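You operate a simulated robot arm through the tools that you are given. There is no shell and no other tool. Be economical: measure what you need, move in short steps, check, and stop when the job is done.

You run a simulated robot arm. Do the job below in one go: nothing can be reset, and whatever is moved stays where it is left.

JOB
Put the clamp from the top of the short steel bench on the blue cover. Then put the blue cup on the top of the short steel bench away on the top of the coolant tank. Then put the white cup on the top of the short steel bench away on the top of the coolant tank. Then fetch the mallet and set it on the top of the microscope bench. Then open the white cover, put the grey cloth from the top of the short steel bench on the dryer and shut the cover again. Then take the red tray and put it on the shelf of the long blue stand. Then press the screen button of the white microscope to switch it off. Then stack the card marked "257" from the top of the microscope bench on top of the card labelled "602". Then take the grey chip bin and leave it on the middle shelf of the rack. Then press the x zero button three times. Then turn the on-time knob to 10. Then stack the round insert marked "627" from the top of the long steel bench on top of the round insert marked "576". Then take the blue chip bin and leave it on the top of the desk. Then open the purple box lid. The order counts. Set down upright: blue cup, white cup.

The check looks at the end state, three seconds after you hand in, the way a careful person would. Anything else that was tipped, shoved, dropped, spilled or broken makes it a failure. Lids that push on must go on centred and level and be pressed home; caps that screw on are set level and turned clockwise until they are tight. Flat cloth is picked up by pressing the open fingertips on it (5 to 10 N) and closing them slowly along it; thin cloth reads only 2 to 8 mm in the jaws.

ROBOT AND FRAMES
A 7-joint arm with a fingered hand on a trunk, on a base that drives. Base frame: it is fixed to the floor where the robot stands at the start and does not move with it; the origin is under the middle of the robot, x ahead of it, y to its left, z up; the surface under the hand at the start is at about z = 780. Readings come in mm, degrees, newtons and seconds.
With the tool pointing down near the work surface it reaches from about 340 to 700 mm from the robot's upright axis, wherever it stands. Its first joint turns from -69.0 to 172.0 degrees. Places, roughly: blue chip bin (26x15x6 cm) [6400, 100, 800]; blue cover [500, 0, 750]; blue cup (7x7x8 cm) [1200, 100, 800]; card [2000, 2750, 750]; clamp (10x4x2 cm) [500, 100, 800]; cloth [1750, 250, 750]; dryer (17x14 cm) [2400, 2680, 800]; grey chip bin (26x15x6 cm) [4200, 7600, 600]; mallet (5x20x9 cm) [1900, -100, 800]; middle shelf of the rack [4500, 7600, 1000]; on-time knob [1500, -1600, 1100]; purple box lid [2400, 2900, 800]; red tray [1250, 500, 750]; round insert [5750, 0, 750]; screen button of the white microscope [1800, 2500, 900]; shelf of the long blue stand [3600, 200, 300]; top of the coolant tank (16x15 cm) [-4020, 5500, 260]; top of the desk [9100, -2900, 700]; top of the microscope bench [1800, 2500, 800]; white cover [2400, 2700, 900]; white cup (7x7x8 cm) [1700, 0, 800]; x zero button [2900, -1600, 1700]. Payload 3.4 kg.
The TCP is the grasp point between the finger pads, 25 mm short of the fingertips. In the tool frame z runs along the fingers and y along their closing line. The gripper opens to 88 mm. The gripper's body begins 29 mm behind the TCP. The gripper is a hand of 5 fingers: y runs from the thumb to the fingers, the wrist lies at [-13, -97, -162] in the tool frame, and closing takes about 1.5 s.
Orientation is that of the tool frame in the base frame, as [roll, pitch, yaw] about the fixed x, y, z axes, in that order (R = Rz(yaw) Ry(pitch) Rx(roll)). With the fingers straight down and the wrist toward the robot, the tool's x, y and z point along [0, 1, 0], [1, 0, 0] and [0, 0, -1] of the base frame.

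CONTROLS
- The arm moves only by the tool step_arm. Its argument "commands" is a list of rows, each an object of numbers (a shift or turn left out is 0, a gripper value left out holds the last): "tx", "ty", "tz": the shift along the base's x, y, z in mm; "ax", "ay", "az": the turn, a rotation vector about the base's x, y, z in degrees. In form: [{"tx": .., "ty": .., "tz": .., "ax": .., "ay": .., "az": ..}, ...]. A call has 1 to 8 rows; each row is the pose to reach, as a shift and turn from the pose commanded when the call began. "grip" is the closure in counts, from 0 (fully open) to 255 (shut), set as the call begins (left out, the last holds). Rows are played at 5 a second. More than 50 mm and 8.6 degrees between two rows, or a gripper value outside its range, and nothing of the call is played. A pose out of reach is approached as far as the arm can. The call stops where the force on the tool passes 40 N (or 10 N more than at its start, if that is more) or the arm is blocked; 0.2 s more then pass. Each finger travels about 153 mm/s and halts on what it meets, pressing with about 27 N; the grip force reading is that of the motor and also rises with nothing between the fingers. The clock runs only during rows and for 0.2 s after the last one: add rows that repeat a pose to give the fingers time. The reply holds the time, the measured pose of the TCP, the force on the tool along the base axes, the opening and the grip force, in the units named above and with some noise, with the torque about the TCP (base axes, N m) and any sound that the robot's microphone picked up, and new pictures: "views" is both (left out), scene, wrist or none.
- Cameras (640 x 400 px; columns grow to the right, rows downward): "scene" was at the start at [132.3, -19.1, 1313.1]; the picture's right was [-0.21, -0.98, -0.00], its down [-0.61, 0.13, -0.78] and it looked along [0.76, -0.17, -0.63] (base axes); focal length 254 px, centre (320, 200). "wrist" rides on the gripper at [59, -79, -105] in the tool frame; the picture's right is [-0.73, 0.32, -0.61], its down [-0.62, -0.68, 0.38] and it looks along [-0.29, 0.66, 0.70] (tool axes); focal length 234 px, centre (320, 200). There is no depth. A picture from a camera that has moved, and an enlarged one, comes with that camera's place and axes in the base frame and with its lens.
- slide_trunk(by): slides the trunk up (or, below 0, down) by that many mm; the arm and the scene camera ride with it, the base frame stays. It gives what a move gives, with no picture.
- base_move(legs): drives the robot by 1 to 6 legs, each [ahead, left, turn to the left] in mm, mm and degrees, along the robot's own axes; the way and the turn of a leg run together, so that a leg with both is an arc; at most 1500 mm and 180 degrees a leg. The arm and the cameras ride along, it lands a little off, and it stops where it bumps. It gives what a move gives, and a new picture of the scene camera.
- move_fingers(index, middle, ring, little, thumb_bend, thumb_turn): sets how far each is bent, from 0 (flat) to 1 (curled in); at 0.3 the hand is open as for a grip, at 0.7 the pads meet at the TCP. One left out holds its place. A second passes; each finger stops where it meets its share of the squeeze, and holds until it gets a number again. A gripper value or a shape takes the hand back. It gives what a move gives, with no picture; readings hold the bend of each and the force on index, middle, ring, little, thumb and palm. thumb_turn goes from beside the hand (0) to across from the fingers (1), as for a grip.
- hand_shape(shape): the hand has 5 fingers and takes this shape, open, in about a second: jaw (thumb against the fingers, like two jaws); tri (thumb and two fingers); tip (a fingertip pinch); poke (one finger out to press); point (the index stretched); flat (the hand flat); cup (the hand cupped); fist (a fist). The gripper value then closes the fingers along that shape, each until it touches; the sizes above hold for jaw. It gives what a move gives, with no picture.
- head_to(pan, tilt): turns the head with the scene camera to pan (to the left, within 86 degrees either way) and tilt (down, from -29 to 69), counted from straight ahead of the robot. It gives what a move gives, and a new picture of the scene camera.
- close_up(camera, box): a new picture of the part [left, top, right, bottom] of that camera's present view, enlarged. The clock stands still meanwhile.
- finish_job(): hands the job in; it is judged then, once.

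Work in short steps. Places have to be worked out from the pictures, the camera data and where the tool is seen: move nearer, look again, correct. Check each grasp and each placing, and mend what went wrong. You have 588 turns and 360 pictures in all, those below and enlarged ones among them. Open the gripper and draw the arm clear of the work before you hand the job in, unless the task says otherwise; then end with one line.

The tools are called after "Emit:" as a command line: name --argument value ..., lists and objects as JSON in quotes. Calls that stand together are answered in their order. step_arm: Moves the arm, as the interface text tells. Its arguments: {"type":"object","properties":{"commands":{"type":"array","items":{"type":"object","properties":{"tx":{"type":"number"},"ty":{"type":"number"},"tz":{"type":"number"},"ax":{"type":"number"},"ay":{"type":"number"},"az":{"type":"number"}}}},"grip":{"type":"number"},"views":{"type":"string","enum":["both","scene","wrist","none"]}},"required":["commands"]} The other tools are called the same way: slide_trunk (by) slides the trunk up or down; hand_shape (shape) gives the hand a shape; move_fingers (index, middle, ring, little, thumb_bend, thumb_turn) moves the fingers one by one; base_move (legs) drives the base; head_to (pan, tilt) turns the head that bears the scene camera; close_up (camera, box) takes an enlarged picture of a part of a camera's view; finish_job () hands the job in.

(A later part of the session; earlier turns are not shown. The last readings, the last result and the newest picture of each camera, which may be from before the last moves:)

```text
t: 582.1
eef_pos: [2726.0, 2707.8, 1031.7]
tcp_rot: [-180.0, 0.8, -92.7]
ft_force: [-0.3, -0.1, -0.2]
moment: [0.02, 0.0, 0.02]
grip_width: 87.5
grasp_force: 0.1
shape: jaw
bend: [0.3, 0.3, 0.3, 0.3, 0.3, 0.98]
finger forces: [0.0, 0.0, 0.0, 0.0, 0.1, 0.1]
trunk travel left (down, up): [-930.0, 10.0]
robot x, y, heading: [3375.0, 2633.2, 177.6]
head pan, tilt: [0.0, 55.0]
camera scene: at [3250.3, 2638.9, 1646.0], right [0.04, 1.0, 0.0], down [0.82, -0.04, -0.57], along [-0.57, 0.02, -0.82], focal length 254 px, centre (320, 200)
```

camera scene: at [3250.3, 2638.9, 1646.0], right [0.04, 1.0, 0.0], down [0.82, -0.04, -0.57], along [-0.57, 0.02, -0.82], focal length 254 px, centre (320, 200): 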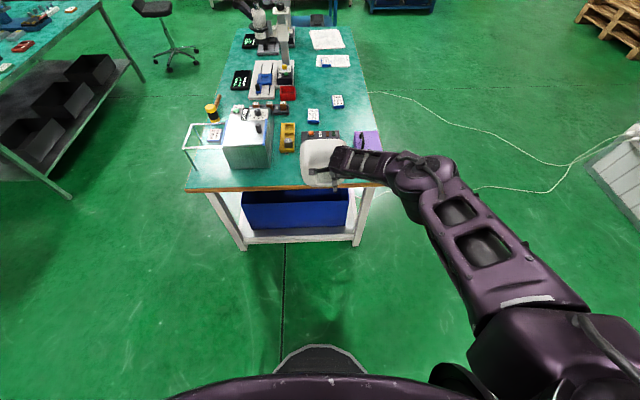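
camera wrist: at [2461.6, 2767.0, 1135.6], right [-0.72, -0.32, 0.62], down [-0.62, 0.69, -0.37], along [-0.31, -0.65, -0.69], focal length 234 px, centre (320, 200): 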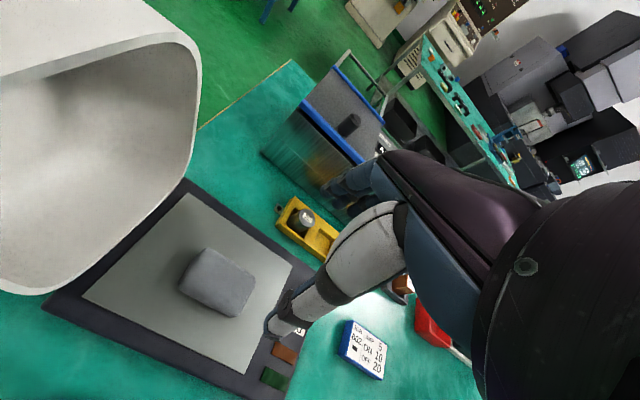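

Emit:
base_move --legs '[[-60, -30, 2.2]]'

Emit:
step_arm --commands '[{"tx": 30, "tz": 25}, {"tx": 60, "tz": 50}, {"tx": 90, "tz": 75}, {"tx": 120, "tz": 100}, {"tx": 150, "tz": 120}, {"tx": 180, "tz": 130}, {"tx": 190, "tz": 130}]' --views "none"

Emit:
slide_trunk --by -250

```text
t: 583.1
eef_pos: [2780.7, 2711.8, 1031.1]
tcp_rot: [-179.8, 0.9, -90.5]
ft_force: [0.6, -0.2, -0.9]
moment: [0.0, -0.02, -0.03]
grip_width: 87.7
grasp_force: 0.1
shape: jaw
bend: [0.3, 0.3, 0.3, 0.3, 0.3, 0.98]
finger forces: [0.0, 0.1, 0.0, 0.1, 0.1, 0.0]
trunk travel left (down, up): [-930.0, 10.0]
robot x, y, heading: [3434.5, 2663.7, 179.8]
head pan, tilt: [0.0, 55.0]
camera scene: at [3304.7, 2660.4, 1645.7], right [0.0, 1.0, 0.0], down [0.82, 0.0, -0.57], along [-0.57, 0.0, -0.82], focal length 254 px, centre (320, 200)
```

scene: 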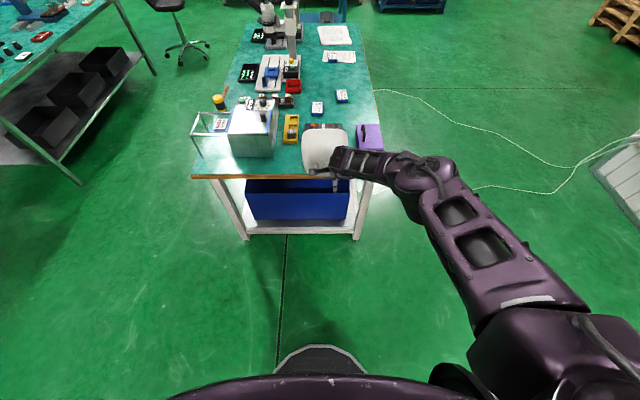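

```text
t: 584.7
eef_pos: [2973.7, 2711.4, 1161.1]
tcp_rot: [180.0, 0.8, -90.4]
ft_force: [-0.3, -0.1, -1.1]
moment: [0.0, 0.02, 0.0]
grip_width: 87.6
grasp_force: 0.1
shape: jaw
bend: [0.3, 0.3, 0.3, 0.3, 0.3, 0.98]
finger forces: [0.1, 0.1, 0.1, 0.0, 0.0, 0.0]
trunk travel left (down, up): [-930.0, 10.0]
robot x, y, heading: [3432.9, 2662.6, 179.8]
head pan, tilt: [0.0, 55.0]
```

```text
t: 587.3
eef_pos: [2973.2, 2712.1, 911.5]
tcp_rot: [180.0, 0.8, -90.5]
ft_force: [-0.5, -0.6, -0.1]
moment: [0.0, -0.01, 0.02]
grip_width: 87.7
grasp_force: 0.0
shape: jaw
bend: [0.3, 0.3, 0.3, 0.3, 0.3, 0.98]
finger forces: [0.0, 0.0, 0.1, 0.1, 0.0, 0.0]
trunk travel left (down, up): [-680.0, 260.0]
robot x, y, heading: [3429.9, 2660.6, 179.9]
head pan, tilt: [0.0, 55.0]
```

Tilt the hand as before and raise it.

Emit:
step_arm --commands '[{"ty": -11, "tz": 18, "ay": 8}, {"ty": -22, "tz": 36, "ay": 16}, {"ty": -33, "tz": 54, "ay": 22}, {"ty": -44, "tz": 78, "ay": 24.5}]' --views "none"

Emit:
move_fingers --index 0.4 --middle 0.4 --ring 0.4 --little 0.4 --thumb_bend 0.3

Emit:
base_move --legs '[[215, 0, 0]]'

Emit:
step_arm --commands '[{}]' --views "wrist"

```text
t: 588.3
eef_pos: [2975.1, 2668.4, 990.2]
tcp_rot: [155.5, 0.7, -90.8]
ft_force: [-0.1, -0.2, -0.6]
moment: [-0.06, 0.03, 0.02]
grip_width: 87.8
grasp_force: 0.0
shape: jaw
bend: [0.3, 0.3, 0.3, 0.3, 0.3, 0.98]
finger forces: [0.1, 0.0, 0.0, 0.0, 0.0, 0.0]
trunk travel left (down, up): [-680.0, 260.0]
robot x, y, heading: [3432.0, 2662.9, 179.9]
head pan, tilt: [0.0, 55.0]
```

```text
t: 589.3
eef_pos: [2974.0, 2667.5, 990.3]
tcp_rot: [155.5, 0.5, -90.6]
ft_force: [0.0, 0.2, 0.6]
moment: [0.03, -0.01, 0.0]
grip_width: 74.0
grasp_force: 0.0
shape: fingers
bend: [0.4, 0.4, 0.4, 0.4, 0.3, 0.98]
finger forces: [0.0, 0.1, 0.1, 0.0, 0.0, 0.0]
trunk travel left (down, up): [-680.0, 260.0]
robot x, y, heading: [3434.2, 2661.5, 179.7]
head pan, tilt: [0.0, 55.0]
```

```text
t: 590.9
eef_pos: [2759.5, 2667.3, 988.3]
tcp_rot: [155.5, 0.6, -90.7]
ft_force: [0.0, 0.3, 0.4]
moment: [0.02, -0.01, 0.0]
grip_width: 74.3
grasp_force: 0.1
shape: fingers
bend: [0.4, 0.4, 0.4, 0.4, 0.3, 0.98]
finger forces: [0.0, 0.0, 0.1, 0.0, 0.0, 0.0]
trunk travel left (down, up): [-680.0, 260.0]
robot x, y, heading: [3220.8, 2664.6, 179.8]
head pan, tilt: [0.0, 55.0]
camera scene: at [3093.6, 2662.4, 1396.0], right [0.0, 1.0, 0.0], down [0.82, 0.0, -0.57], along [-0.57, 0.0, -0.82], focal length 254 px, centre (320, 200)
```

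scene: 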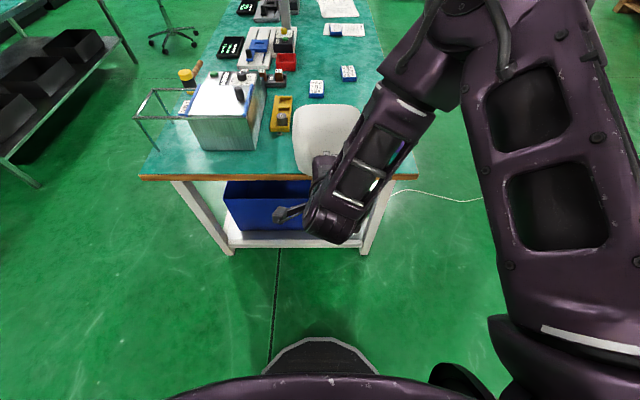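

```text
t: 591.3
eef_pos: [2760.3, 2668.0, 989.5]
tcp_rot: [155.5, 0.6, -90.6]
ft_force: [-1.3, -0.6, 0.2]
moment: [-0.03, 0.0, -0.04]
grip_width: 74.2
grasp_force: 0.0
shape: fingers
bend: [0.4, 0.4, 0.4, 0.4, 0.3, 0.98]
finger forces: [0.1, 0.1, 0.1, 0.0, 0.2, 0.1]
trunk travel left (down, up): [-680.0, 260.0]
robot x, y, heading: [3221.5, 2662.3, 179.6]
head pan, tilt: [0.0, 55.0]
camera wrist: at [2875.1, 2605.7, 1051.5], right [-0.03, 0.72, 0.69], down [0.47, 0.62, -0.62], along [-0.88, 0.3, -0.36], focal length 234 px, centre (320, 200)
```

wrist: 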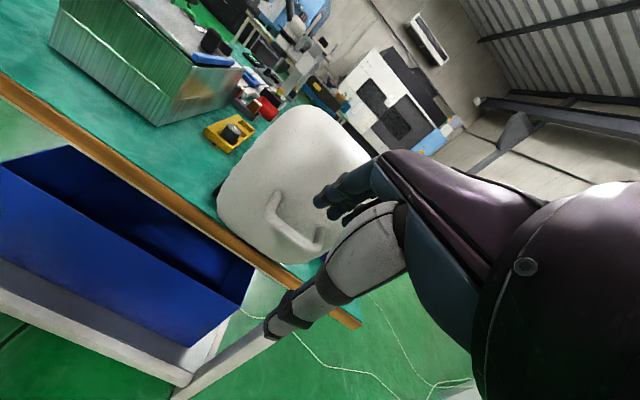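

Aligned as at the release. Go back down along the finger axis through the handle.

Emit:
step_arm --commands '[{"tx": -22, "tz": -3}, {"tx": -44, "tz": -6}, {"tx": -53, "tz": -26}, {"tx": -62, "tz": -46}, {"tx": -71, "tz": -65}, {"tx": -79, "tz": -82}]' --views "wrist"

```text
t: 592.7
eef_pos: [2682.0, 2667.8, 908.8]
tcp_rot: [155.4, 0.5, -90.6]
ft_force: [5.7, 1.2, 2.3]
moment: [-0.02, 0.07, -0.05]
grip_width: 73.4
grasp_force: 5.5
shape: fingers
bend: [0.41, 0.44, 0.4, 0.4, 0.3, 0.98]
finger forces: [3.7, 4.3, 0.0, 2.2, 0.0, 0.0]
trunk travel left (down, up): [-680.0, 260.0]
robot x, y, heading: [3220.7, 2661.8, 179.7]
head pan, tilt: [0.0, 55.0]
camera wrist: at [2797.0, 2606.3, 969.9], right [-0.03, 0.72, 0.69], down [0.47, 0.62, -0.63], along [-0.88, 0.3, -0.36], focal length 234 px, centre (320, 200)
```

wrist: 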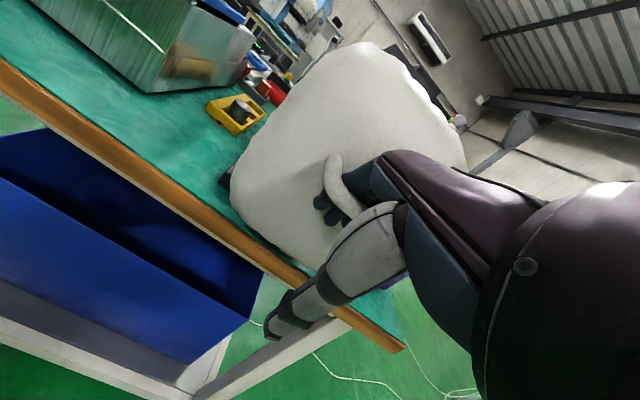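

Close the hand on the bar and begin the reverse arc.

Emit:
step_arm --commands '[{}, {}, {}, {}, {}, {}]' --grip 255 --views "none"

Emit:
step_arm --commands '[{"tx": -7, "tz": 9}, {"tx": -14, "tz": 18}, {"tx": -21, "tz": 26}, {"tx": -29, "tz": 34}]' --views "wrist"

```text
t: 594.1
eef_pos: [2679.0, 2667.9, 908.1]
tcp_rot: [155.6, 0.6, -90.6]
ft_force: [0.0, -0.3, -0.7]
moment: [0.05, 0.0, 0.13]
grip_width: 6.3
grasp_force: 26.9
shape: jaw
bend: [0.74, 0.75, 0.48, 0.43, 0.73, 1.0]
finger forces: [1.9, 0.1, 0.1, 3.6, 5.0, 0.0]
trunk travel left (down, up): [-680.0, 260.0]
robot x, y, heading: [3215.9, 2661.1, 179.9]
head pan, tilt: [0.0, 55.0]
```

```text
t: 595.1
eef_pos: [2649.6, 2668.5, 940.1]
tcp_rot: [155.6, 0.6, -90.7]
ft_force: [-1.6, 1.9, -4.6]
moment: [-0.03, -0.13, 0.16]
grip_width: 6.3
grasp_force: 27.0
shape: jaw
bend: [0.74, 0.75, 0.48, 0.43, 0.73, 1.0]
finger forces: [2.0, 0.0, 0.0, 4.9, 5.1, 0.0]
trunk travel left (down, up): [-680.0, 260.0]
robot x, y, heading: [3216.6, 2663.7, 179.8]
head pan, tilt: [0.0, 55.0]
camera wrist: at [2765.0, 2605.9, 1002.3], right [-0.04, 0.72, 0.69], down [0.47, 0.62, -0.62], along [-0.88, 0.3, -0.36], focal length 234 px, centre (320, 200)
```

wrist: 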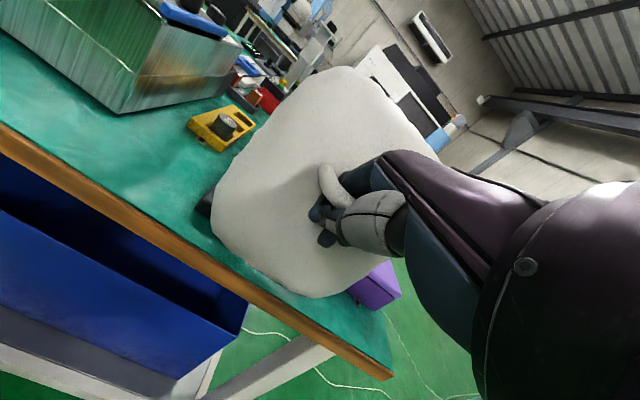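

Moving smoothly with low force. Continue the arc.

Emit:
step_arm --commands '[{"tx": -9, "tz": 7}, {"tx": -17, "tz": 14}, {"tx": -25, "tz": 20}, {"tx": -34, "tz": 27}, {"tx": -44, "tz": 33}, {"tx": -54, "tz": 39}, {"tx": -64, "tz": 44}, {"tx": -73, "tz": 47}]' --views "none"

Emit:
step_arm --commands '[{"tx": -10, "tz": 4}, {"tx": -20, "tz": 7}, {"tx": -31, "tz": 9}, {"tx": -42, "tz": 11}]' --views "wrist"

```text
t: 596.9
eef_pos: [2575.0, 2667.8, 985.8]
tcp_rot: [155.8, 0.6, -90.6]
ft_force: [-3.5, 0.6, -14.3]
moment: [0.02, -0.22, 0.16]
grip_width: 5.7
grasp_force: 26.6
shape: jaw
bend: [0.74, 0.75, 0.48, 0.43, 0.75, 1.0]
finger forces: [0.0, 0.1, 0.0, 3.9, 11.0, 0.1]
trunk travel left (down, up): [-680.0, 260.0]
robot x, y, heading: [3216.8, 2664.0, 180.1]
head pan, tilt: [0.0, 55.0]
```

```text
t: 597.9
eef_pos: [2534.0, 2667.7, 994.8]
tcp_rot: [155.9, 0.5, -90.7]
ft_force: [0.6, 1.2, -20.4]
moment: [-0.01, -0.27, 0.09]
grip_width: 5.1
grasp_force: 27.2
shape: jaw
bend: [0.74, 0.75, 0.48, 0.43, 0.75, 1.0]
finger forces: [0.0, 0.0, 0.0, 3.1, 23.6, 0.1]
trunk travel left (down, up): [-680.0, 260.0]
robot x, y, heading: [3219.5, 2661.6, 180.1]
head pan, tilt: [0.0, 55.0]
camera wrist: at [2648.0, 2605.5, 1057.6], right [-0.04, 0.72, 0.69], down [0.47, 0.62, -0.62], along [-0.88, 0.3, -0.36], focal length 234 px, centre (320, 200)
```

wrist: 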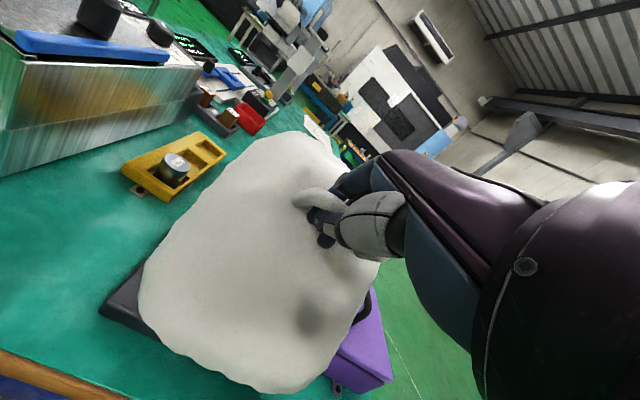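

Arm nearly fully stretched; use the base to advance 45 mm across the top of the arc, then continue.

Emit:
base_move --legs '[[45, 0, 0]]'

Emit:
step_arm --commands '[{"tx": -8, "tz": -2, "ay": -3}, {"tx": -16, "tz": -4, "ay": -6}, {"tx": -24, "tz": -7, "ay": -8}, {"tx": -30, "tz": -9, "ay": -10}]' --views "wrist"

```text
t: 598.8
eef_pos: [2487.5, 2667.9, 994.7]
tcp_rot: [155.8, 0.5, -90.6]
ft_force: [3.1, -0.2, -20.8]
moment: [0.03, -0.24, 0.1]
grip_width: 4.0
grasp_force: 27.5
shape: jaw
bend: [0.74, 0.75, 0.48, 0.44, 0.75, 1.0]
finger forces: [0.0, 0.2, 0.1, 2.1, 27.3, 0.0]
trunk travel left (down, up): [-680.0, 260.0]
robot x, y, heading: [3173.6, 2664.3, 180.1]
head pan, tilt: [0.0, 55.0]
camera scene: at [3044.1, 2662.6, 1395.5], right [0.0, 1.0, 0.0], down [0.82, 0.0, -0.57], along [-0.57, 0.0, -0.82], focal length 254 px, centre (320, 200)
```

scene: 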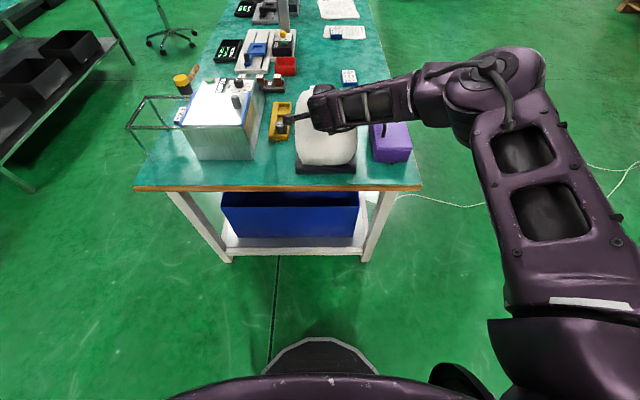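

```text
t: 599.8
eef_pos: [2461.0, 2667.2, 987.5]
tcp_rot: [165.8, 0.7, -90.5]
ft_force: [4.5, -1.0, -12.9]
moment: [0.06, -0.15, 0.13]
grip_width: 4.8
grasp_force: 27.4
shape: jaw
bend: [0.74, 0.75, 0.48, 0.43, 0.74, 1.0]
finger forces: [0.1, 0.6, 0.0, 2.7, 21.6, 0.0]
trunk travel left (down, up): [-680.0, 260.0]
robot x, y, heading: [3172.1, 2663.3, 180.0]
head pan, tilt: [0.0, 55.0]
camera wrist: at [2562.8, 2605.5, 1068.3], right [-0.16, 0.72, 0.68], down [0.57, 0.62, -0.53], along [-0.81, 0.3, -0.51], focal length 234 px, centre (320, 200)
```

wrist: 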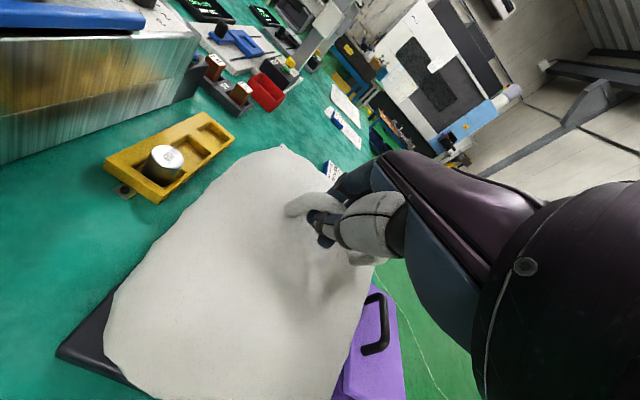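

Emit:
base_move --legs '[[60, 0, 0]]'

Emit:
step_arm --commands '[{"tx": -2, "tz": -4, "ay": -3}, {"tx": -5, "tz": -8, "ay": -6}, {"tx": -9, "tz": -12, "ay": -9}, {"tx": -13, "tz": -17, "ay": -12}, {"tx": -17, "tz": -22, "ay": -14}]' --views "wrist"

```text
t: 600.9
eef_pos: [2413.5, 2666.7, 970.4]
tcp_rot: [167.4, 0.9, -90.2]
ft_force: [11.6, 1.1, -19.6]
moment: [0.06, -0.22, 0.01]
grip_width: 4.2
grasp_force: 27.0
shape: jaw
bend: [0.75, 0.75, 0.48, 0.45, 0.38, 1.0]
finger forces: [0.1, 0.1, 0.1, 0.5, 24.6, 0.0]
trunk travel left (down, up): [-680.0, 260.0]
robot x, y, heading: [3118.8, 2662.9, 179.8]
head pan, tilt: [0.0, 55.0]
stopped in leg 1: the force on the tool passed its limit at 41 N (the readings are from after the stop); the commanded pose is now the measured one
camera scene: at [2991.4, 2663.3, 1395.8], right [0.0, 1.0, 0.0], down [0.82, 0.0, -0.57], along [-0.57, 0.0, -0.82], focal length 254 px, centre (320, 200)
```

scene: 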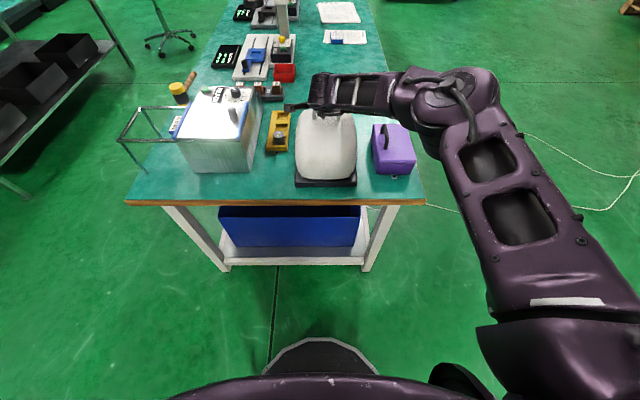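

```text
t: 602.1
eef_pos: [2405.2, 2666.4, 958.9]
tcp_rot: [-179.5, 0.8, -89.9]
ft_force: [0.2, -3.2, -1.2]
moment: [0.05, -0.02, 0.23]
grip_width: 6.0
grasp_force: 26.6
shape: jaw
bend: [0.74, 0.58, 0.48, 0.41, 0.72, 1.0]
finger forces: [1.0, 1.6, 0.0, 2.9, 12.2, 0.1]
out of reach, approached as far as the arm can: row 5
trunk travel left (down, up): [-680.0, 260.0]
robot x, y, heading: [3120.3, 2664.0, 179.9]
head pan, tilt: [0.0, 55.0]
camera wrist: at [2483.9, 2606.3, 1063.4], right [-0.33, 0.72, 0.61], down [0.68, 0.63, -0.37], along [-0.65, 0.3, -0.7], focal length 234 px, centre (320, 200)
```

wrist: 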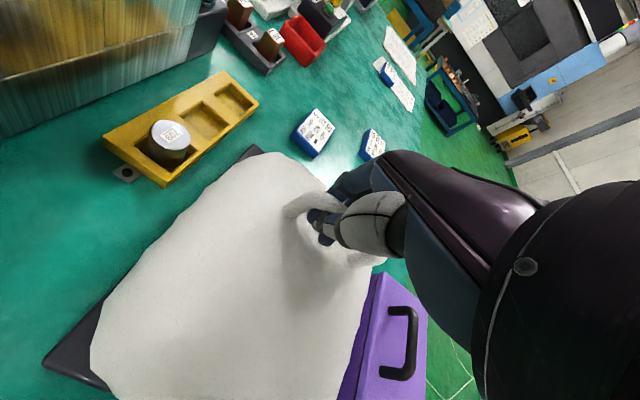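

Emit:
base_move --legs '[[25, 0, 0]]'

Emit:
step_arm --commands '[{"tz": -4}, {"tz": -8}, {"tz": -12}, {"tz": -16}]' --views "wrist"

```text
t: 602.9
eef_pos: [2384.6, 2667.7, 957.8]
tcp_rot: [-179.1, 0.9, -89.9]
ft_force: [22.2, -3.0, -19.6]
moment: [0.02, -0.21, 0.1]
grip_width: 3.6
grasp_force: 26.8
shape: jaw
bend: [0.75, 0.75, 0.48, 0.45, 0.35, 1.0]
finger forces: [0.0, 1.2, 0.1, 0.0, 29.4, 0.1]
trunk travel left (down, up): [-680.0, 260.0]
robot x, y, heading: [3094.6, 2664.0, 180.0]
head pan, tilt: [0.0, 55.0]
camera scene: at [2973.0, 2662.1, 1396.1], right [0.0, 1.0, 0.0], down [0.82, 0.0, -0.57], along [-0.57, 0.0, -0.82], focal length 254 px, centre (320, 200)
```

scene: 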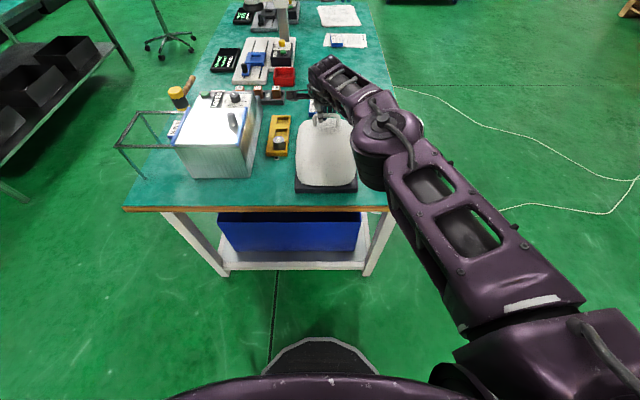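

```text
t: 603.9
eef_pos: [2389.1, 2669.4, 941.7]
tcp_rot: [-179.4, 0.8, -90.0]
ft_force: [13.6, -1.9, 8.9]
moment: [-0.08, 0.27, 0.07]
grip_width: 5.3
grasp_force: 26.8
shape: jaw
bend: [0.75, 0.75, 0.48, 0.45, 0.74, 1.0]
finger forces: [13.0, 0.0, 0.0, 0.0, 12.1, 0.0]
out of reach, approached as far as the arm can: row 4
trunk travel left (down, up): [-680.0, 260.0]
robot x, y, heading: [3092.7, 2663.1, 180.2]
head pan, tilt: [0.0, 55.0]
camera wrist: at [2467.5, 2607.8, 1047.1], right [-0.33, 0.72, 0.61], down [0.69, 0.63, -0.37], along [-0.65, 0.3, -0.7], focal length 234 px, centre (320, 200)
```

wrist: 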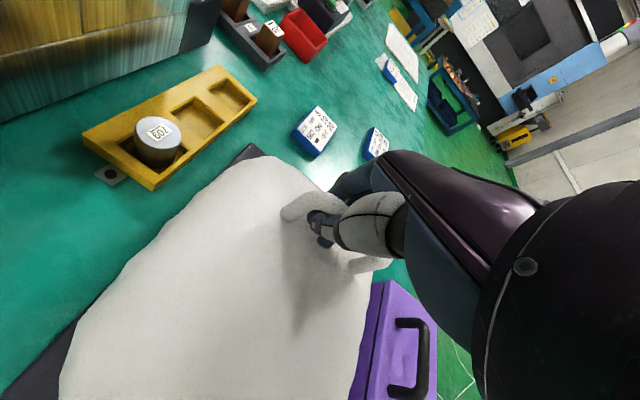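

The cover appears shut. Open the hand and rise.

Emit:
move_fingers --thumb_bend 0.3

Emit:
move_fingers --index 0.4 --middle 0.4 --ring 0.4 --little 0.4

Emit:
slide_trunk --by 60

Emit:
step_arm --commands '[{"tz": 10}]' --views "both"

```text
t: 604.9
eef_pos: [2387.1, 2670.4, 940.5]
tcp_rot: [-179.2, 0.8, -90.0]
ft_force: [-6.0, 0.2, 21.0]
moment: [-0.13, 0.48, -0.03]
grip_width: 51.1
grasp_force: 10.0
shape: fingers
bend: [0.76, 0.75, 0.48, 0.45, 0.3, 1.0]
finger forces: [20.8, 0.1, 0.0, 0.0, 0.0, 0.1]
trunk travel left (down, up): [-680.0, 260.0]
robot x, y, heading: [3098.2, 2666.3, 180.1]
head pan, tilt: [0.0, 55.0]
```

```text
t: 605.9
eef_pos: [2389.9, 2669.6, 941.9]
tcp_rot: [-179.2, 1.0, -90.0]
ft_force: [7.5, 0.3, 21.9]
moment: [-0.06, 0.19, 0.0]
grip_width: 48.3
grasp_force: 11.1
shape: fingers
bend: [0.75, 0.45, 0.4, 0.4, 0.3, 1.0]
finger forces: [12.1, 9.6, 0.0, 0.1, 0.0, 0.0]
trunk travel left (down, up): [-680.0, 260.0]
robot x, y, heading: [3093.4, 2663.4, 180.0]
head pan, tilt: [0.0, 55.0]
```

```text
t: 606.9
eef_pos: [2384.9, 2670.5, 997.3]
tcp_rot: [-178.9, 0.9, -89.9]
ft_force: [0.6, -1.0, -0.4]
moment: [-0.03, -0.03, -0.01]
grip_width: 73.4
grasp_force: 0.1
shape: fingers
bend: [0.4, 0.4, 0.4, 0.4, 0.3, 1.0]
finger forces: [0.0, 0.0, 0.0, 0.1, 0.1, 0.1]
trunk travel left (down, up): [-740.0, 200.0]
robot x, y, heading: [3094.9, 2664.5, 179.6]
head pan, tilt: [0.0, 55.0]
```

```text
t: 607.3
eef_pos: [2386.4, 2670.8, 1008.2]
tcp_rot: [-178.8, 0.9, -90.0]
ft_force: [0.0, -0.7, 0.3]
moment: [0.02, 0.01, 0.04]
grip_width: 73.7
grasp_force: 0.1
shape: fingers
bend: [0.4, 0.4, 0.4, 0.4, 0.3, 1.0]
finger forces: [0.0, 0.1, 0.0, 0.0, 0.0, 0.0]
trunk travel left (down, up): [-740.0, 200.0]
robot x, y, heading: [3093.8, 2662.0, 179.9]
head pan, tilt: [0.0, 55.0]
camera scene: at [2971.1, 2663.3, 1456.0], right [0.0, 1.0, 0.0], down [0.82, 0.0, -0.57], along [-0.57, 0.0, -0.82], focal length 254 px, centre (320, 200)
camera wrist: at [2462.8, 2609.0, 1112.9], right [-0.33, 0.72, 0.61], down [0.69, 0.63, -0.36], along [-0.64, 0.3, -0.7], focal length 234 px, centre (320, 200)
```

scene: 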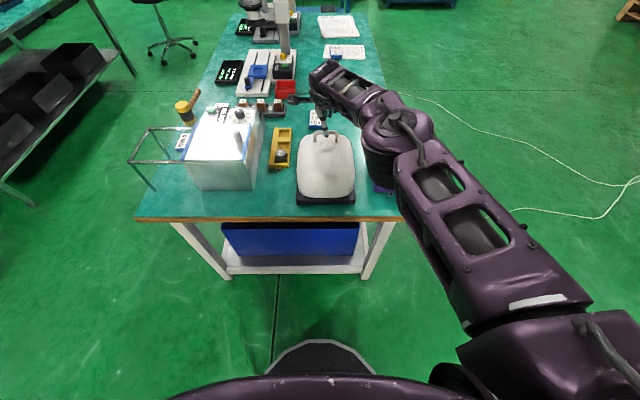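
wrist: 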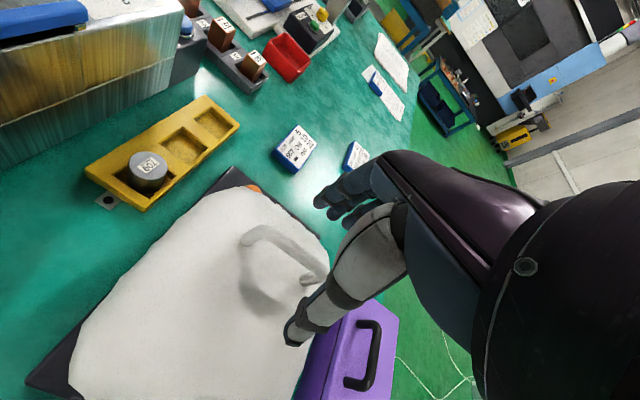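

Emit:
step_arm --commands '[{"tz": 30, "ty": 30}, {"tz": 50, "ty": 70}, {"tz": 50, "ty": 110}, {"tz": 50, "ty": 150}]' --grip 0 --views "none"

Emit:
close_up --camera "scene" --box '[270, 120, 380, 215]'

Emit:
close_up --camera "wrist" --box '[0, 0, 380, 260]'

```text
t: 608.3
eef_pos: [2386.7, 2823.0, 1056.3]
tcp_rot: [-178.9, 0.8, -89.9]
ft_force: [0.4, -0.6, -0.5]
moment: [0.01, 0.01, -0.02]
grip_width: 87.6
grasp_force: 0.1
shape: jaw
bend: [0.3, 0.3, 0.3, 0.3, 0.3, 0.98]
finger forces: [0.0, 0.1, 0.0, 0.0, 0.1, 0.0]
trunk travel left (down, up): [-740.0, 200.0]
robot x, y, heading: [3094.0, 2662.3, 180.1]
head pan, tilt: [0.0, 55.0]
```

```text
4.21 times, centred on (325, 168) of scene
camera zoom: at [2971.4, 2664.9, 1456.1], right [0.0, 1.0, 0.0], down [0.82, 0.0, -0.57], along [-0.57, 0.0, -0.82], focal length 1071 px, centre (299, 337)
```

zoom: 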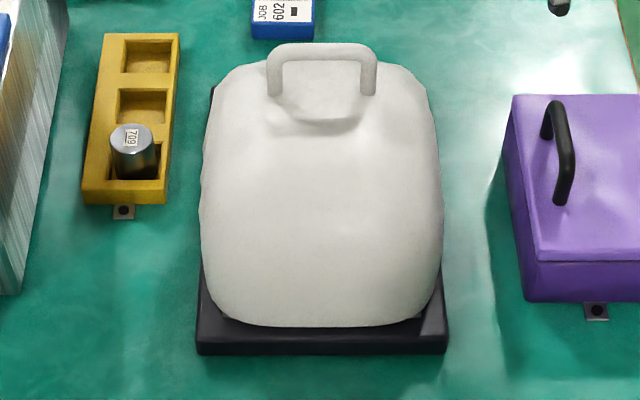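

```text
1.54 times, centred on (190, 130) of wrist
camera zoom: at [2464.1, 2761.6, 1162.0], right [-0.33, 0.72, 0.61], down [0.69, 0.63, -0.36], along [-0.64, 0.3, -0.7], focal length 360 px, centre (520, 308)
```

zoom: 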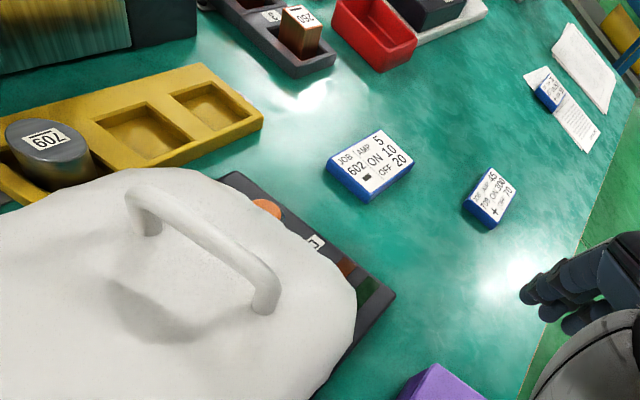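

Cover shut over the cloth. Next the red tray on the short bench; retract the arm and drive to that bench's far (left) side.

Emit:
step_arm --commands '[{"tx": 40, "ty": -20}, {"tx": 80, "ty": -45}, {"tx": 120, "ty": -70}, {"tx": 160, "ty": -95, "ax": -1}, {"tx": 195, "ty": -120, "ax": -1}, {"tx": 210, "ty": -150, "ax": -1}]' --views "none"

Emit:
base_move --legs '[[0, 1400, 0], [1500, 0, 0], [320, 0, 0], [0, 0, 90]]'

```text
t: 609.7
eef_pos: [2594.6, 2666.8, 1059.0]
tcp_rot: [-179.0, 0.0, -90.1]
ft_force: [-0.4, 0.2, 0.6]
moment: [0.0, 0.0, 0.01]
grip_width: 88.1
grasp_force: 0.1
shape: jaw
bend: [0.3, 0.3, 0.3, 0.3, 0.3, 0.98]
finger forces: [0.0, 0.0, 0.0, 0.0, 0.0, 0.1]
trunk travel left (down, up): [-740.0, 200.0]
robot x, y, heading: [3097.6, 2660.1, 179.9]
head pan, tilt: [0.0, 55.0]
```

```text
t: 629.2
eef_pos: [1270.7, 763.7, 1059.8]
tcp_rot: [-178.9, -0.1, 1.2]
ft_force: [-0.2, 0.4, 0.7]
moment: [0.0, 0.01, -0.05]
grip_width: 87.7
grasp_force: 0.0
shape: jaw
bend: [0.3, 0.3, 0.3, 0.3, 0.3, 0.98]
finger forces: [0.0, 0.0, 0.0, 0.0, 0.1, 0.0]
trunk travel left (down, up): [-740.0, 200.0]
robot x, y, heading: [1263.0, 1267.4, -88.6]
head pan, tilt: [0.0, 55.0]
camera scene: at [1266.9, 1143.9, 1456.0], right [-1.0, -0.02, 0.0], down [-0.01, 0.82, -0.57], along [0.01, -0.57, -0.82], focal length 254 px, centre (320, 200)
```

scene: 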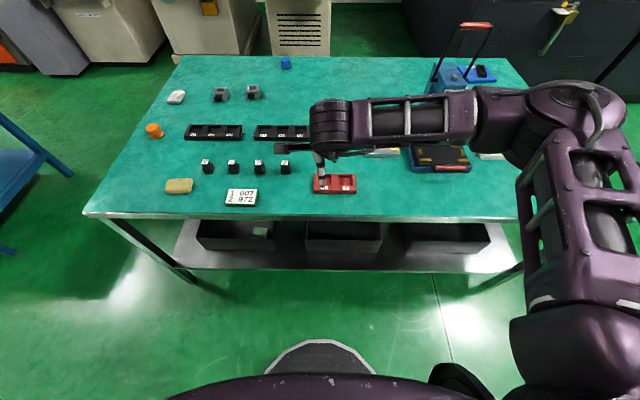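

Emit:
close_up --camera "scene" --box '[295, 165, 375, 205]'

```text
8.00 times, centred on (335, 185) of scene
camera zoom: at [1266.9, 1143.9, 1456.0], right [-1.0, -0.02, 0.0], down [-0.01, 0.82, -0.57], along [0.01, -0.57, -0.82], focal length 2035 px, centre (200, 320)
```

zoom: 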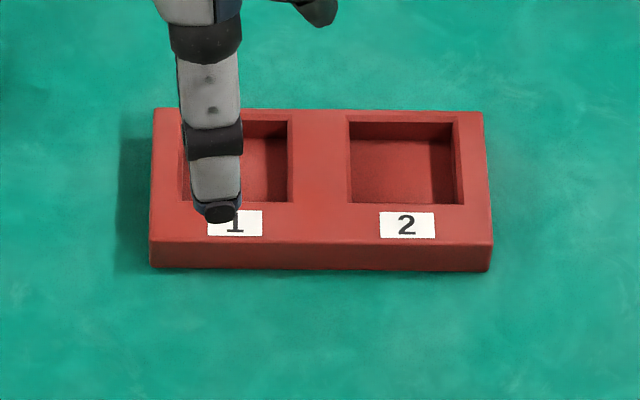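

Red tray: 139×70 mm, centre ≈(1227,614). Move closer and bring the hand over it.

Emit:
base_move --legs '[[110, -36, -1.4]]'

Emit:
step_arm --commands '[{"tz": -40}, {"tz": -80}, {"tz": -120}]' --views "wrist"

```text
t: 630.4
eef_pos: [1223.4, 655.4, 1059.7]
tcp_rot: [-178.9, -0.1, -0.1]
ft_force: [-0.8, 0.6, 0.4]
moment: [0.0, -0.01, 0.0]
grip_width: 88.0
grasp_force: 0.2
shape: jaw
bend: [0.3, 0.3, 0.3, 0.3, 0.3, 0.98]
finger forces: [0.1, 0.0, 0.0, 0.0, 0.1, 0.0]
trunk travel left (down, up): [-740.0, 200.0]
robot x, y, heading: [1232.6, 1161.3, -90.3]
head pan, tilt: [0.0, 55.0]
camera scene: at [1229.4, 1033.5, 1456.1], right [-1.0, 0.01, 0.0], down [0.0, 0.82, -0.57], along [0.0, -0.57, -0.82], focal length 254 px, centre (320, 200)
```

scene: 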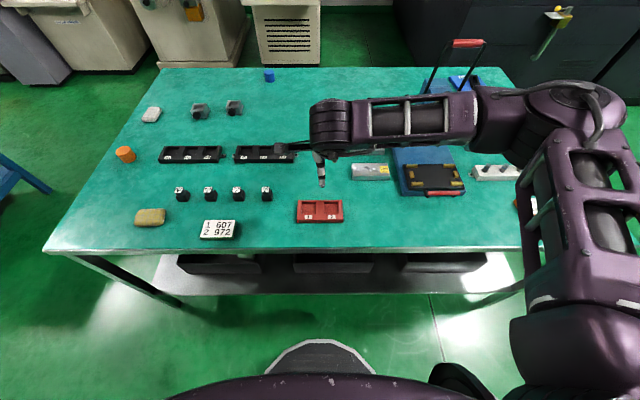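

```text
t: 631.2
eef_pos: [1226.2, 653.5, 938.1]
tcp_rot: [-179.0, -0.1, -0.2]
ft_force: [-0.1, 0.1, 0.0]
moment: [-0.02, 0.0, -0.03]
grip_width: 87.8
grasp_force: 0.1
shape: jaw
bend: [0.3, 0.3, 0.3, 0.3, 0.3, 0.98]
finger forces: [0.0, 0.0, 0.0, 0.0, 0.1, 0.0]
trunk travel left (down, up): [-740.0, 200.0]
robot x, y, heading: [1229.5, 1154.7, -90.4]
head pan, tilt: [0.0, 55.0]
camera wrist: at [1285.3, 729.6, 1044.5], right [-0.73, -0.33, 0.6], down [-0.62, 0.69, -0.37], along [-0.29, -0.64, -0.71], focal length 234 px, centre (320, 200)
```

wrist: 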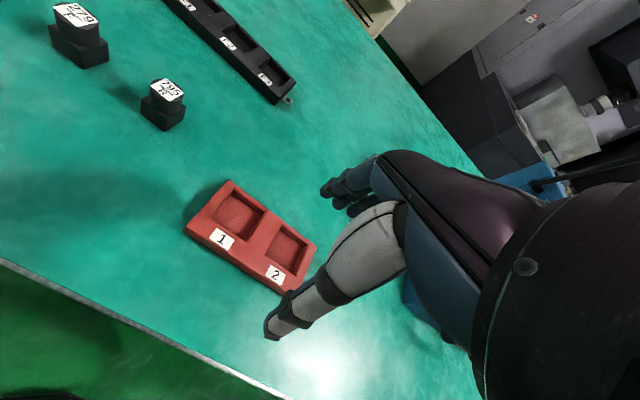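

Emit:
step_arm --commands '[{"tx": 2, "ty": -20, "tz": -20, "ax": -1}, {"tx": 3, "ty": -41, "tz": -45, "ax": -1}, {"tx": 3, "ty": -41, "tz": -80, "ax": -1}, {"tx": 3, "ty": -41, "tz": -98, "ax": -1}]' --views "wrist"

```text
t: 632.2
eef_pos: [1228.4, 611.6, 841.9]
tcp_rot: [-179.8, 0.0, -0.2]
ft_force: [-0.4, 0.3, 0.8]
moment: [0.04, 0.02, -0.01]
grip_width: 87.9
grasp_force: 0.1
shape: jaw
bend: [0.3, 0.3, 0.3, 0.3, 0.3, 0.98]
finger forces: [0.0, 0.1, 0.1, 0.1, 0.0, 0.1]
trunk travel left (down, up): [-740.0, 200.0]
robot x, y, heading: [1233.3, 1156.6, -90.6]
head pan, tilt: [0.0, 55.0]
camera wrist: at [1287.1, 690.2, 946.4], right [-0.73, -0.32, 0.61], down [-0.62, 0.68, -0.38], along [-0.29, -0.66, -0.7], focal length 234 px, centre (320, 200)
```

wrist: 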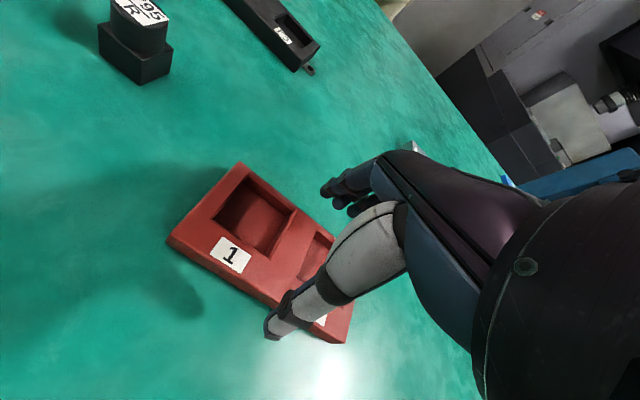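

Edges y 577–648, well centred at 612. Descend.

Emit:
step_arm --commands '[{"ty": 1, "tz": -10}, {"ty": 1, "tz": -20}, {"ty": 1, "tz": -28}, {"ty": 1, "tz": -34}]' --views "wrist"

```text
t: 633.2
eef_pos: [1228.5, 613.8, 807.3]
tcp_rot: [-179.9, 0.0, -0.2]
ft_force: [0.6, 0.0, 1.3]
moment: [-0.03, -0.01, 0.01]
grip_width: 87.9
grasp_force: 0.1
shape: jaw
bend: [0.3, 0.3, 0.3, 0.3, 0.3, 0.98]
finger forces: [0.6, 0.1, 0.0, 0.0, 0.0, 0.0]
trunk travel left (down, up): [-740.0, 200.0]
robot x, y, heading: [1232.1, 1155.2, -90.5]
head pan, tilt: [0.0, 55.0]
camera wrist: at [1287.0, 691.8, 912.8], right [-0.73, -0.32, 0.6], down [-0.62, 0.68, -0.38], along [-0.29, -0.65, -0.7], focal length 234 px, centre (320, 200)
```

wrist: 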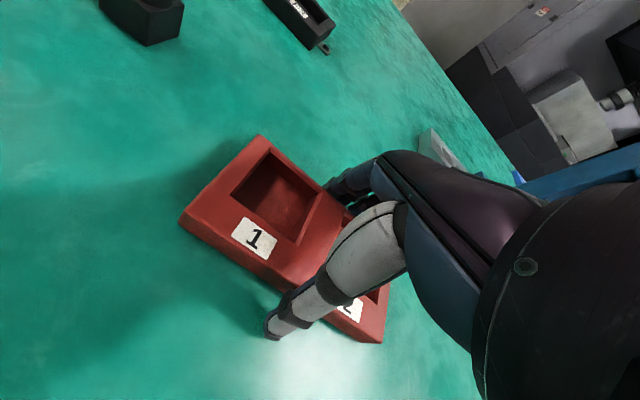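

Straddling the tray. Close and lift.

Emit:
step_arm --commands '[{}, {}, {}, {}, {}, {}]' --grip 255 --views "none"

Emit:
step_arm --commands '[{"tz": 15}, {"tz": 40}, {"tz": 80}, {"tz": 120}]' --views "wrist"

```text
t: 634.6
eef_pos: [1227.6, 614.6, 808.2]
tcp_rot: [-179.9, -0.1, -0.2]
ft_force: [-0.3, 0.0, 0.1]
moment: [0.02, -0.04, 0.01]
grip_width: 70.1
grasp_force: 26.8
shape: jaw
bend: [0.35, 0.35, 0.32, 0.34, 0.54, 0.99]
finger forces: [13.4, 7.5, 3.0, 0.2, 24.4, 0.0]
trunk travel left (down, up): [-740.0, 200.0]
robot x, y, heading: [1230.0, 1156.0, -90.3]
head pan, tilt: [0.0, 55.0]
```

```text
t: 635.6
eef_pos: [1226.7, 615.0, 929.3]
tcp_rot: [-179.9, -0.1, -0.3]
ft_force: [-0.5, -0.4, -0.2]
moment: [-0.01, -0.02, -0.03]
grip_width: 69.9
grasp_force: 26.5
shape: jaw
bend: [0.35, 0.35, 0.32, 0.34, 0.54, 0.99]
finger forces: [12.8, 7.7, 3.2, 0.4, 24.3, 0.1]
trunk travel left (down, up): [-740.0, 200.0]
robot x, y, heading: [1236.8, 1157.9, -90.4]
head pan, tilt: [0.0, 55.0]
camera wrist: at [1285.9, 693.6, 1033.4], right [-0.73, -0.32, 0.61], down [-0.62, 0.69, -0.38], along [-0.29, -0.65, -0.7], focal length 234 px, centre (320, 200)
```

wrist: 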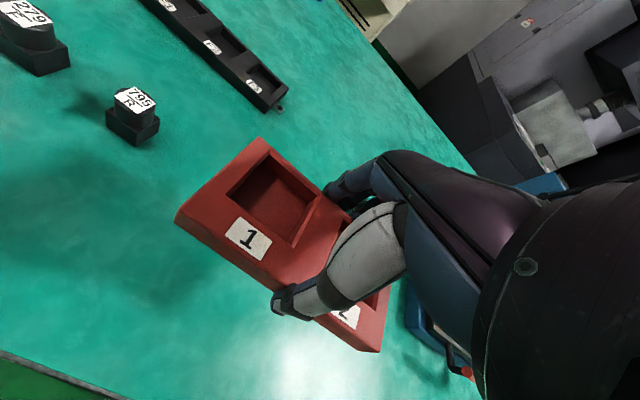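

Tray held. Raise, then drive round to face the long blue stand.

Emit:
step_arm --commands '[{"tz": 40, "ty": 10}, {"tz": 85, "ty": 30}, {"tz": 100, "ty": 60}]' --views "none"

Emit:
base_move --legs '[[-120, 0, 0], [0, 1180, 0], [0, 0, 90]]'

Emit:
head_to --pan -30 --tilt 35

```text
t: 636.4
eef_pos: [1226.0, 677.3, 1027.8]
tcp_rot: [-179.9, -0.1, -0.2]
ft_force: [0.2, 1.0, 0.3]
moment: [-0.01, -0.01, 0.01]
grip_width: 69.8
grasp_force: 27.2
shape: jaw
bend: [0.35, 0.35, 0.32, 0.34, 0.54, 0.99]
finger forces: [12.8, 7.6, 3.2, 0.4, 24.1, 0.1]
trunk travel left (down, up): [-740.0, 200.0]
robot x, y, heading: [1235.0, 1158.3, -90.3]
head pan, tilt: [0.0, 55.0]
```

```text
t: 647.1
eef_pos: [2904.7, 1262.9, 1026.6]
tcp_rot: [-179.9, -0.2, 89.4]
ft_force: [-0.3, 0.8, -1.0]
moment: [0.02, -0.01, 0.0]
grip_width: 69.5
grasp_force: 26.7
shape: jaw
bend: [0.35, 0.35, 0.32, 0.34, 0.55, 0.99]
finger forces: [12.6, 7.7, 3.1, 0.5, 23.7, 0.0]
trunk travel left (down, up): [-740.0, 200.0]
robot x, y, heading: [2428.4, 1270.7, -0.3]
head pan, tilt: [0.0, 55.0]
camera scene: at [2544.6, 1268.9, 1456.0], right [-0.01, -1.0, 0.0], down [-0.82, 0.01, -0.57], along [0.57, -0.01, -0.82], focal length 254 px, centre (320, 200)
```

scene: 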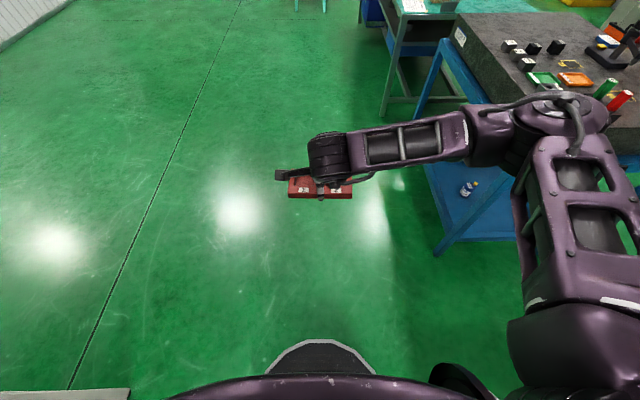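

```text
t: 648.1
eef_pos: [2904.4, 1262.8, 1027.3]
tcp_rot: [-179.9, -0.1, 89.4]
ft_force: [-0.5, 0.5, -1.1]
moment: [0.0, -0.01, 0.01]
grip_width: 69.9
grasp_force: 27.2
shape: jaw
bend: [0.35, 0.35, 0.32, 0.34, 0.55, 0.99]
finger forces: [12.5, 7.7, 3.2, 0.5, 23.8, 0.0]
trunk travel left (down, up): [-740.0, 200.0]
robot x, y, heading: [2417.9, 1266.8, -0.7]
head pan, tilt: [-30.0, 35.0]
camera scene: at [2548.3, 1224.9, 1484.2], right [-0.51, -0.86, 0.0], down [-0.49, 0.29, -0.82], along [0.7, -0.42, -0.57], focal length 254 px, centre (320, 200)
```

scene: 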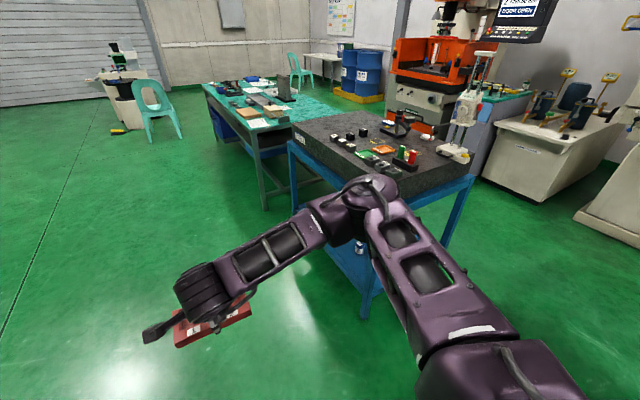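

The stand is long in x (≈3140–4200), its open long side at y≈562. Approach from +y, facing -y.

Emit:
base_move --legs '[[1080, 60, 0.5], [0, 0, -90]]'

Emit:
head_to --pan 0 --tilt 35

```text
t: 657.5
eef_pos: [3502.9, 841.0, 1027.2]
tcp_rot: [-179.9, -0.1, -1.1]
ft_force: [-0.6, 0.7, -0.1]
moment: [0.01, 0.03, -0.01]
grip_width: 69.7
grasp_force: 27.3
shape: jaw
bend: [0.35, 0.35, 0.32, 0.34, 0.55, 0.99]
finger forces: [12.4, 7.7, 3.1, 0.5, 23.5, 0.1]
trunk travel left (down, up): [-740.0, 200.0]
robot x, y, heading: [3514.6, 1319.5, -91.0]
head pan, tilt: [-30.0, 35.0]
camera scene: at [3467.9, 1194.4, 1484.3], right [-0.85, 0.52, 0.0], down [0.3, 0.49, -0.82], along [-0.43, -0.7, -0.57], focal length 254 px, centre (320, 200)
```

scene: 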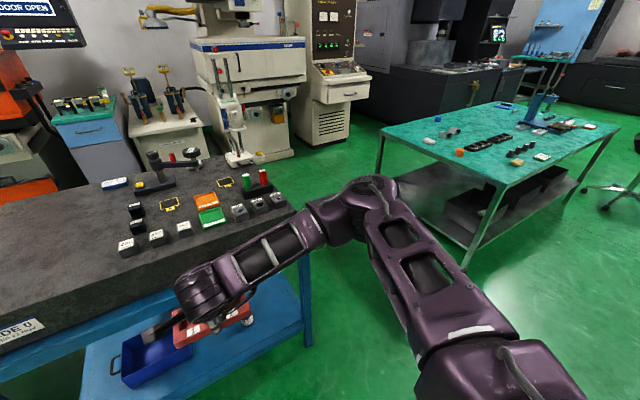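

```text
t: 658.5
eef_pos: [3503.0, 839.6, 1026.8]
tcp_rot: [-179.9, -0.1, -1.2]
ft_force: [-0.3, 0.2, 0.3]
moment: [0.0, 0.03, -0.03]
grip_width: 70.1
grasp_force: 27.1
shape: jaw
bend: [0.35, 0.35, 0.32, 0.34, 0.55, 0.99]
finger forces: [12.4, 7.7, 3.1, 0.5, 23.4, 0.0]
trunk travel left (down, up): [-740.0, 200.0]
robot x, y, heading: [3514.4, 1323.1, -91.6]
head pan, tilt: [0.0, 35.0]
camera scene: at [3511.5, 1181.6, 1484.3], right [-1.0, 0.02, 0.0], down [0.01, 0.57, -0.82], along [-0.02, -0.82, -0.57], focal length 254 px, centre (320, 200)
```

scene: 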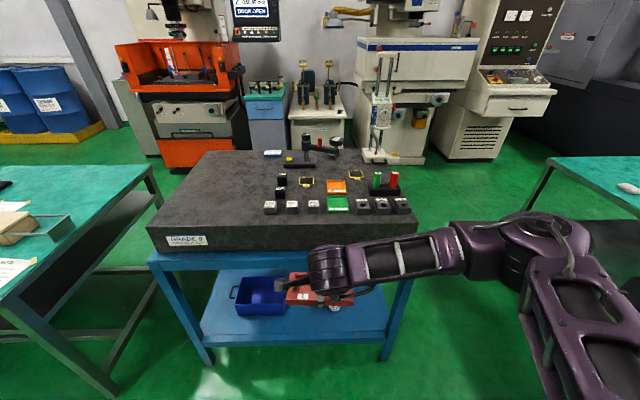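

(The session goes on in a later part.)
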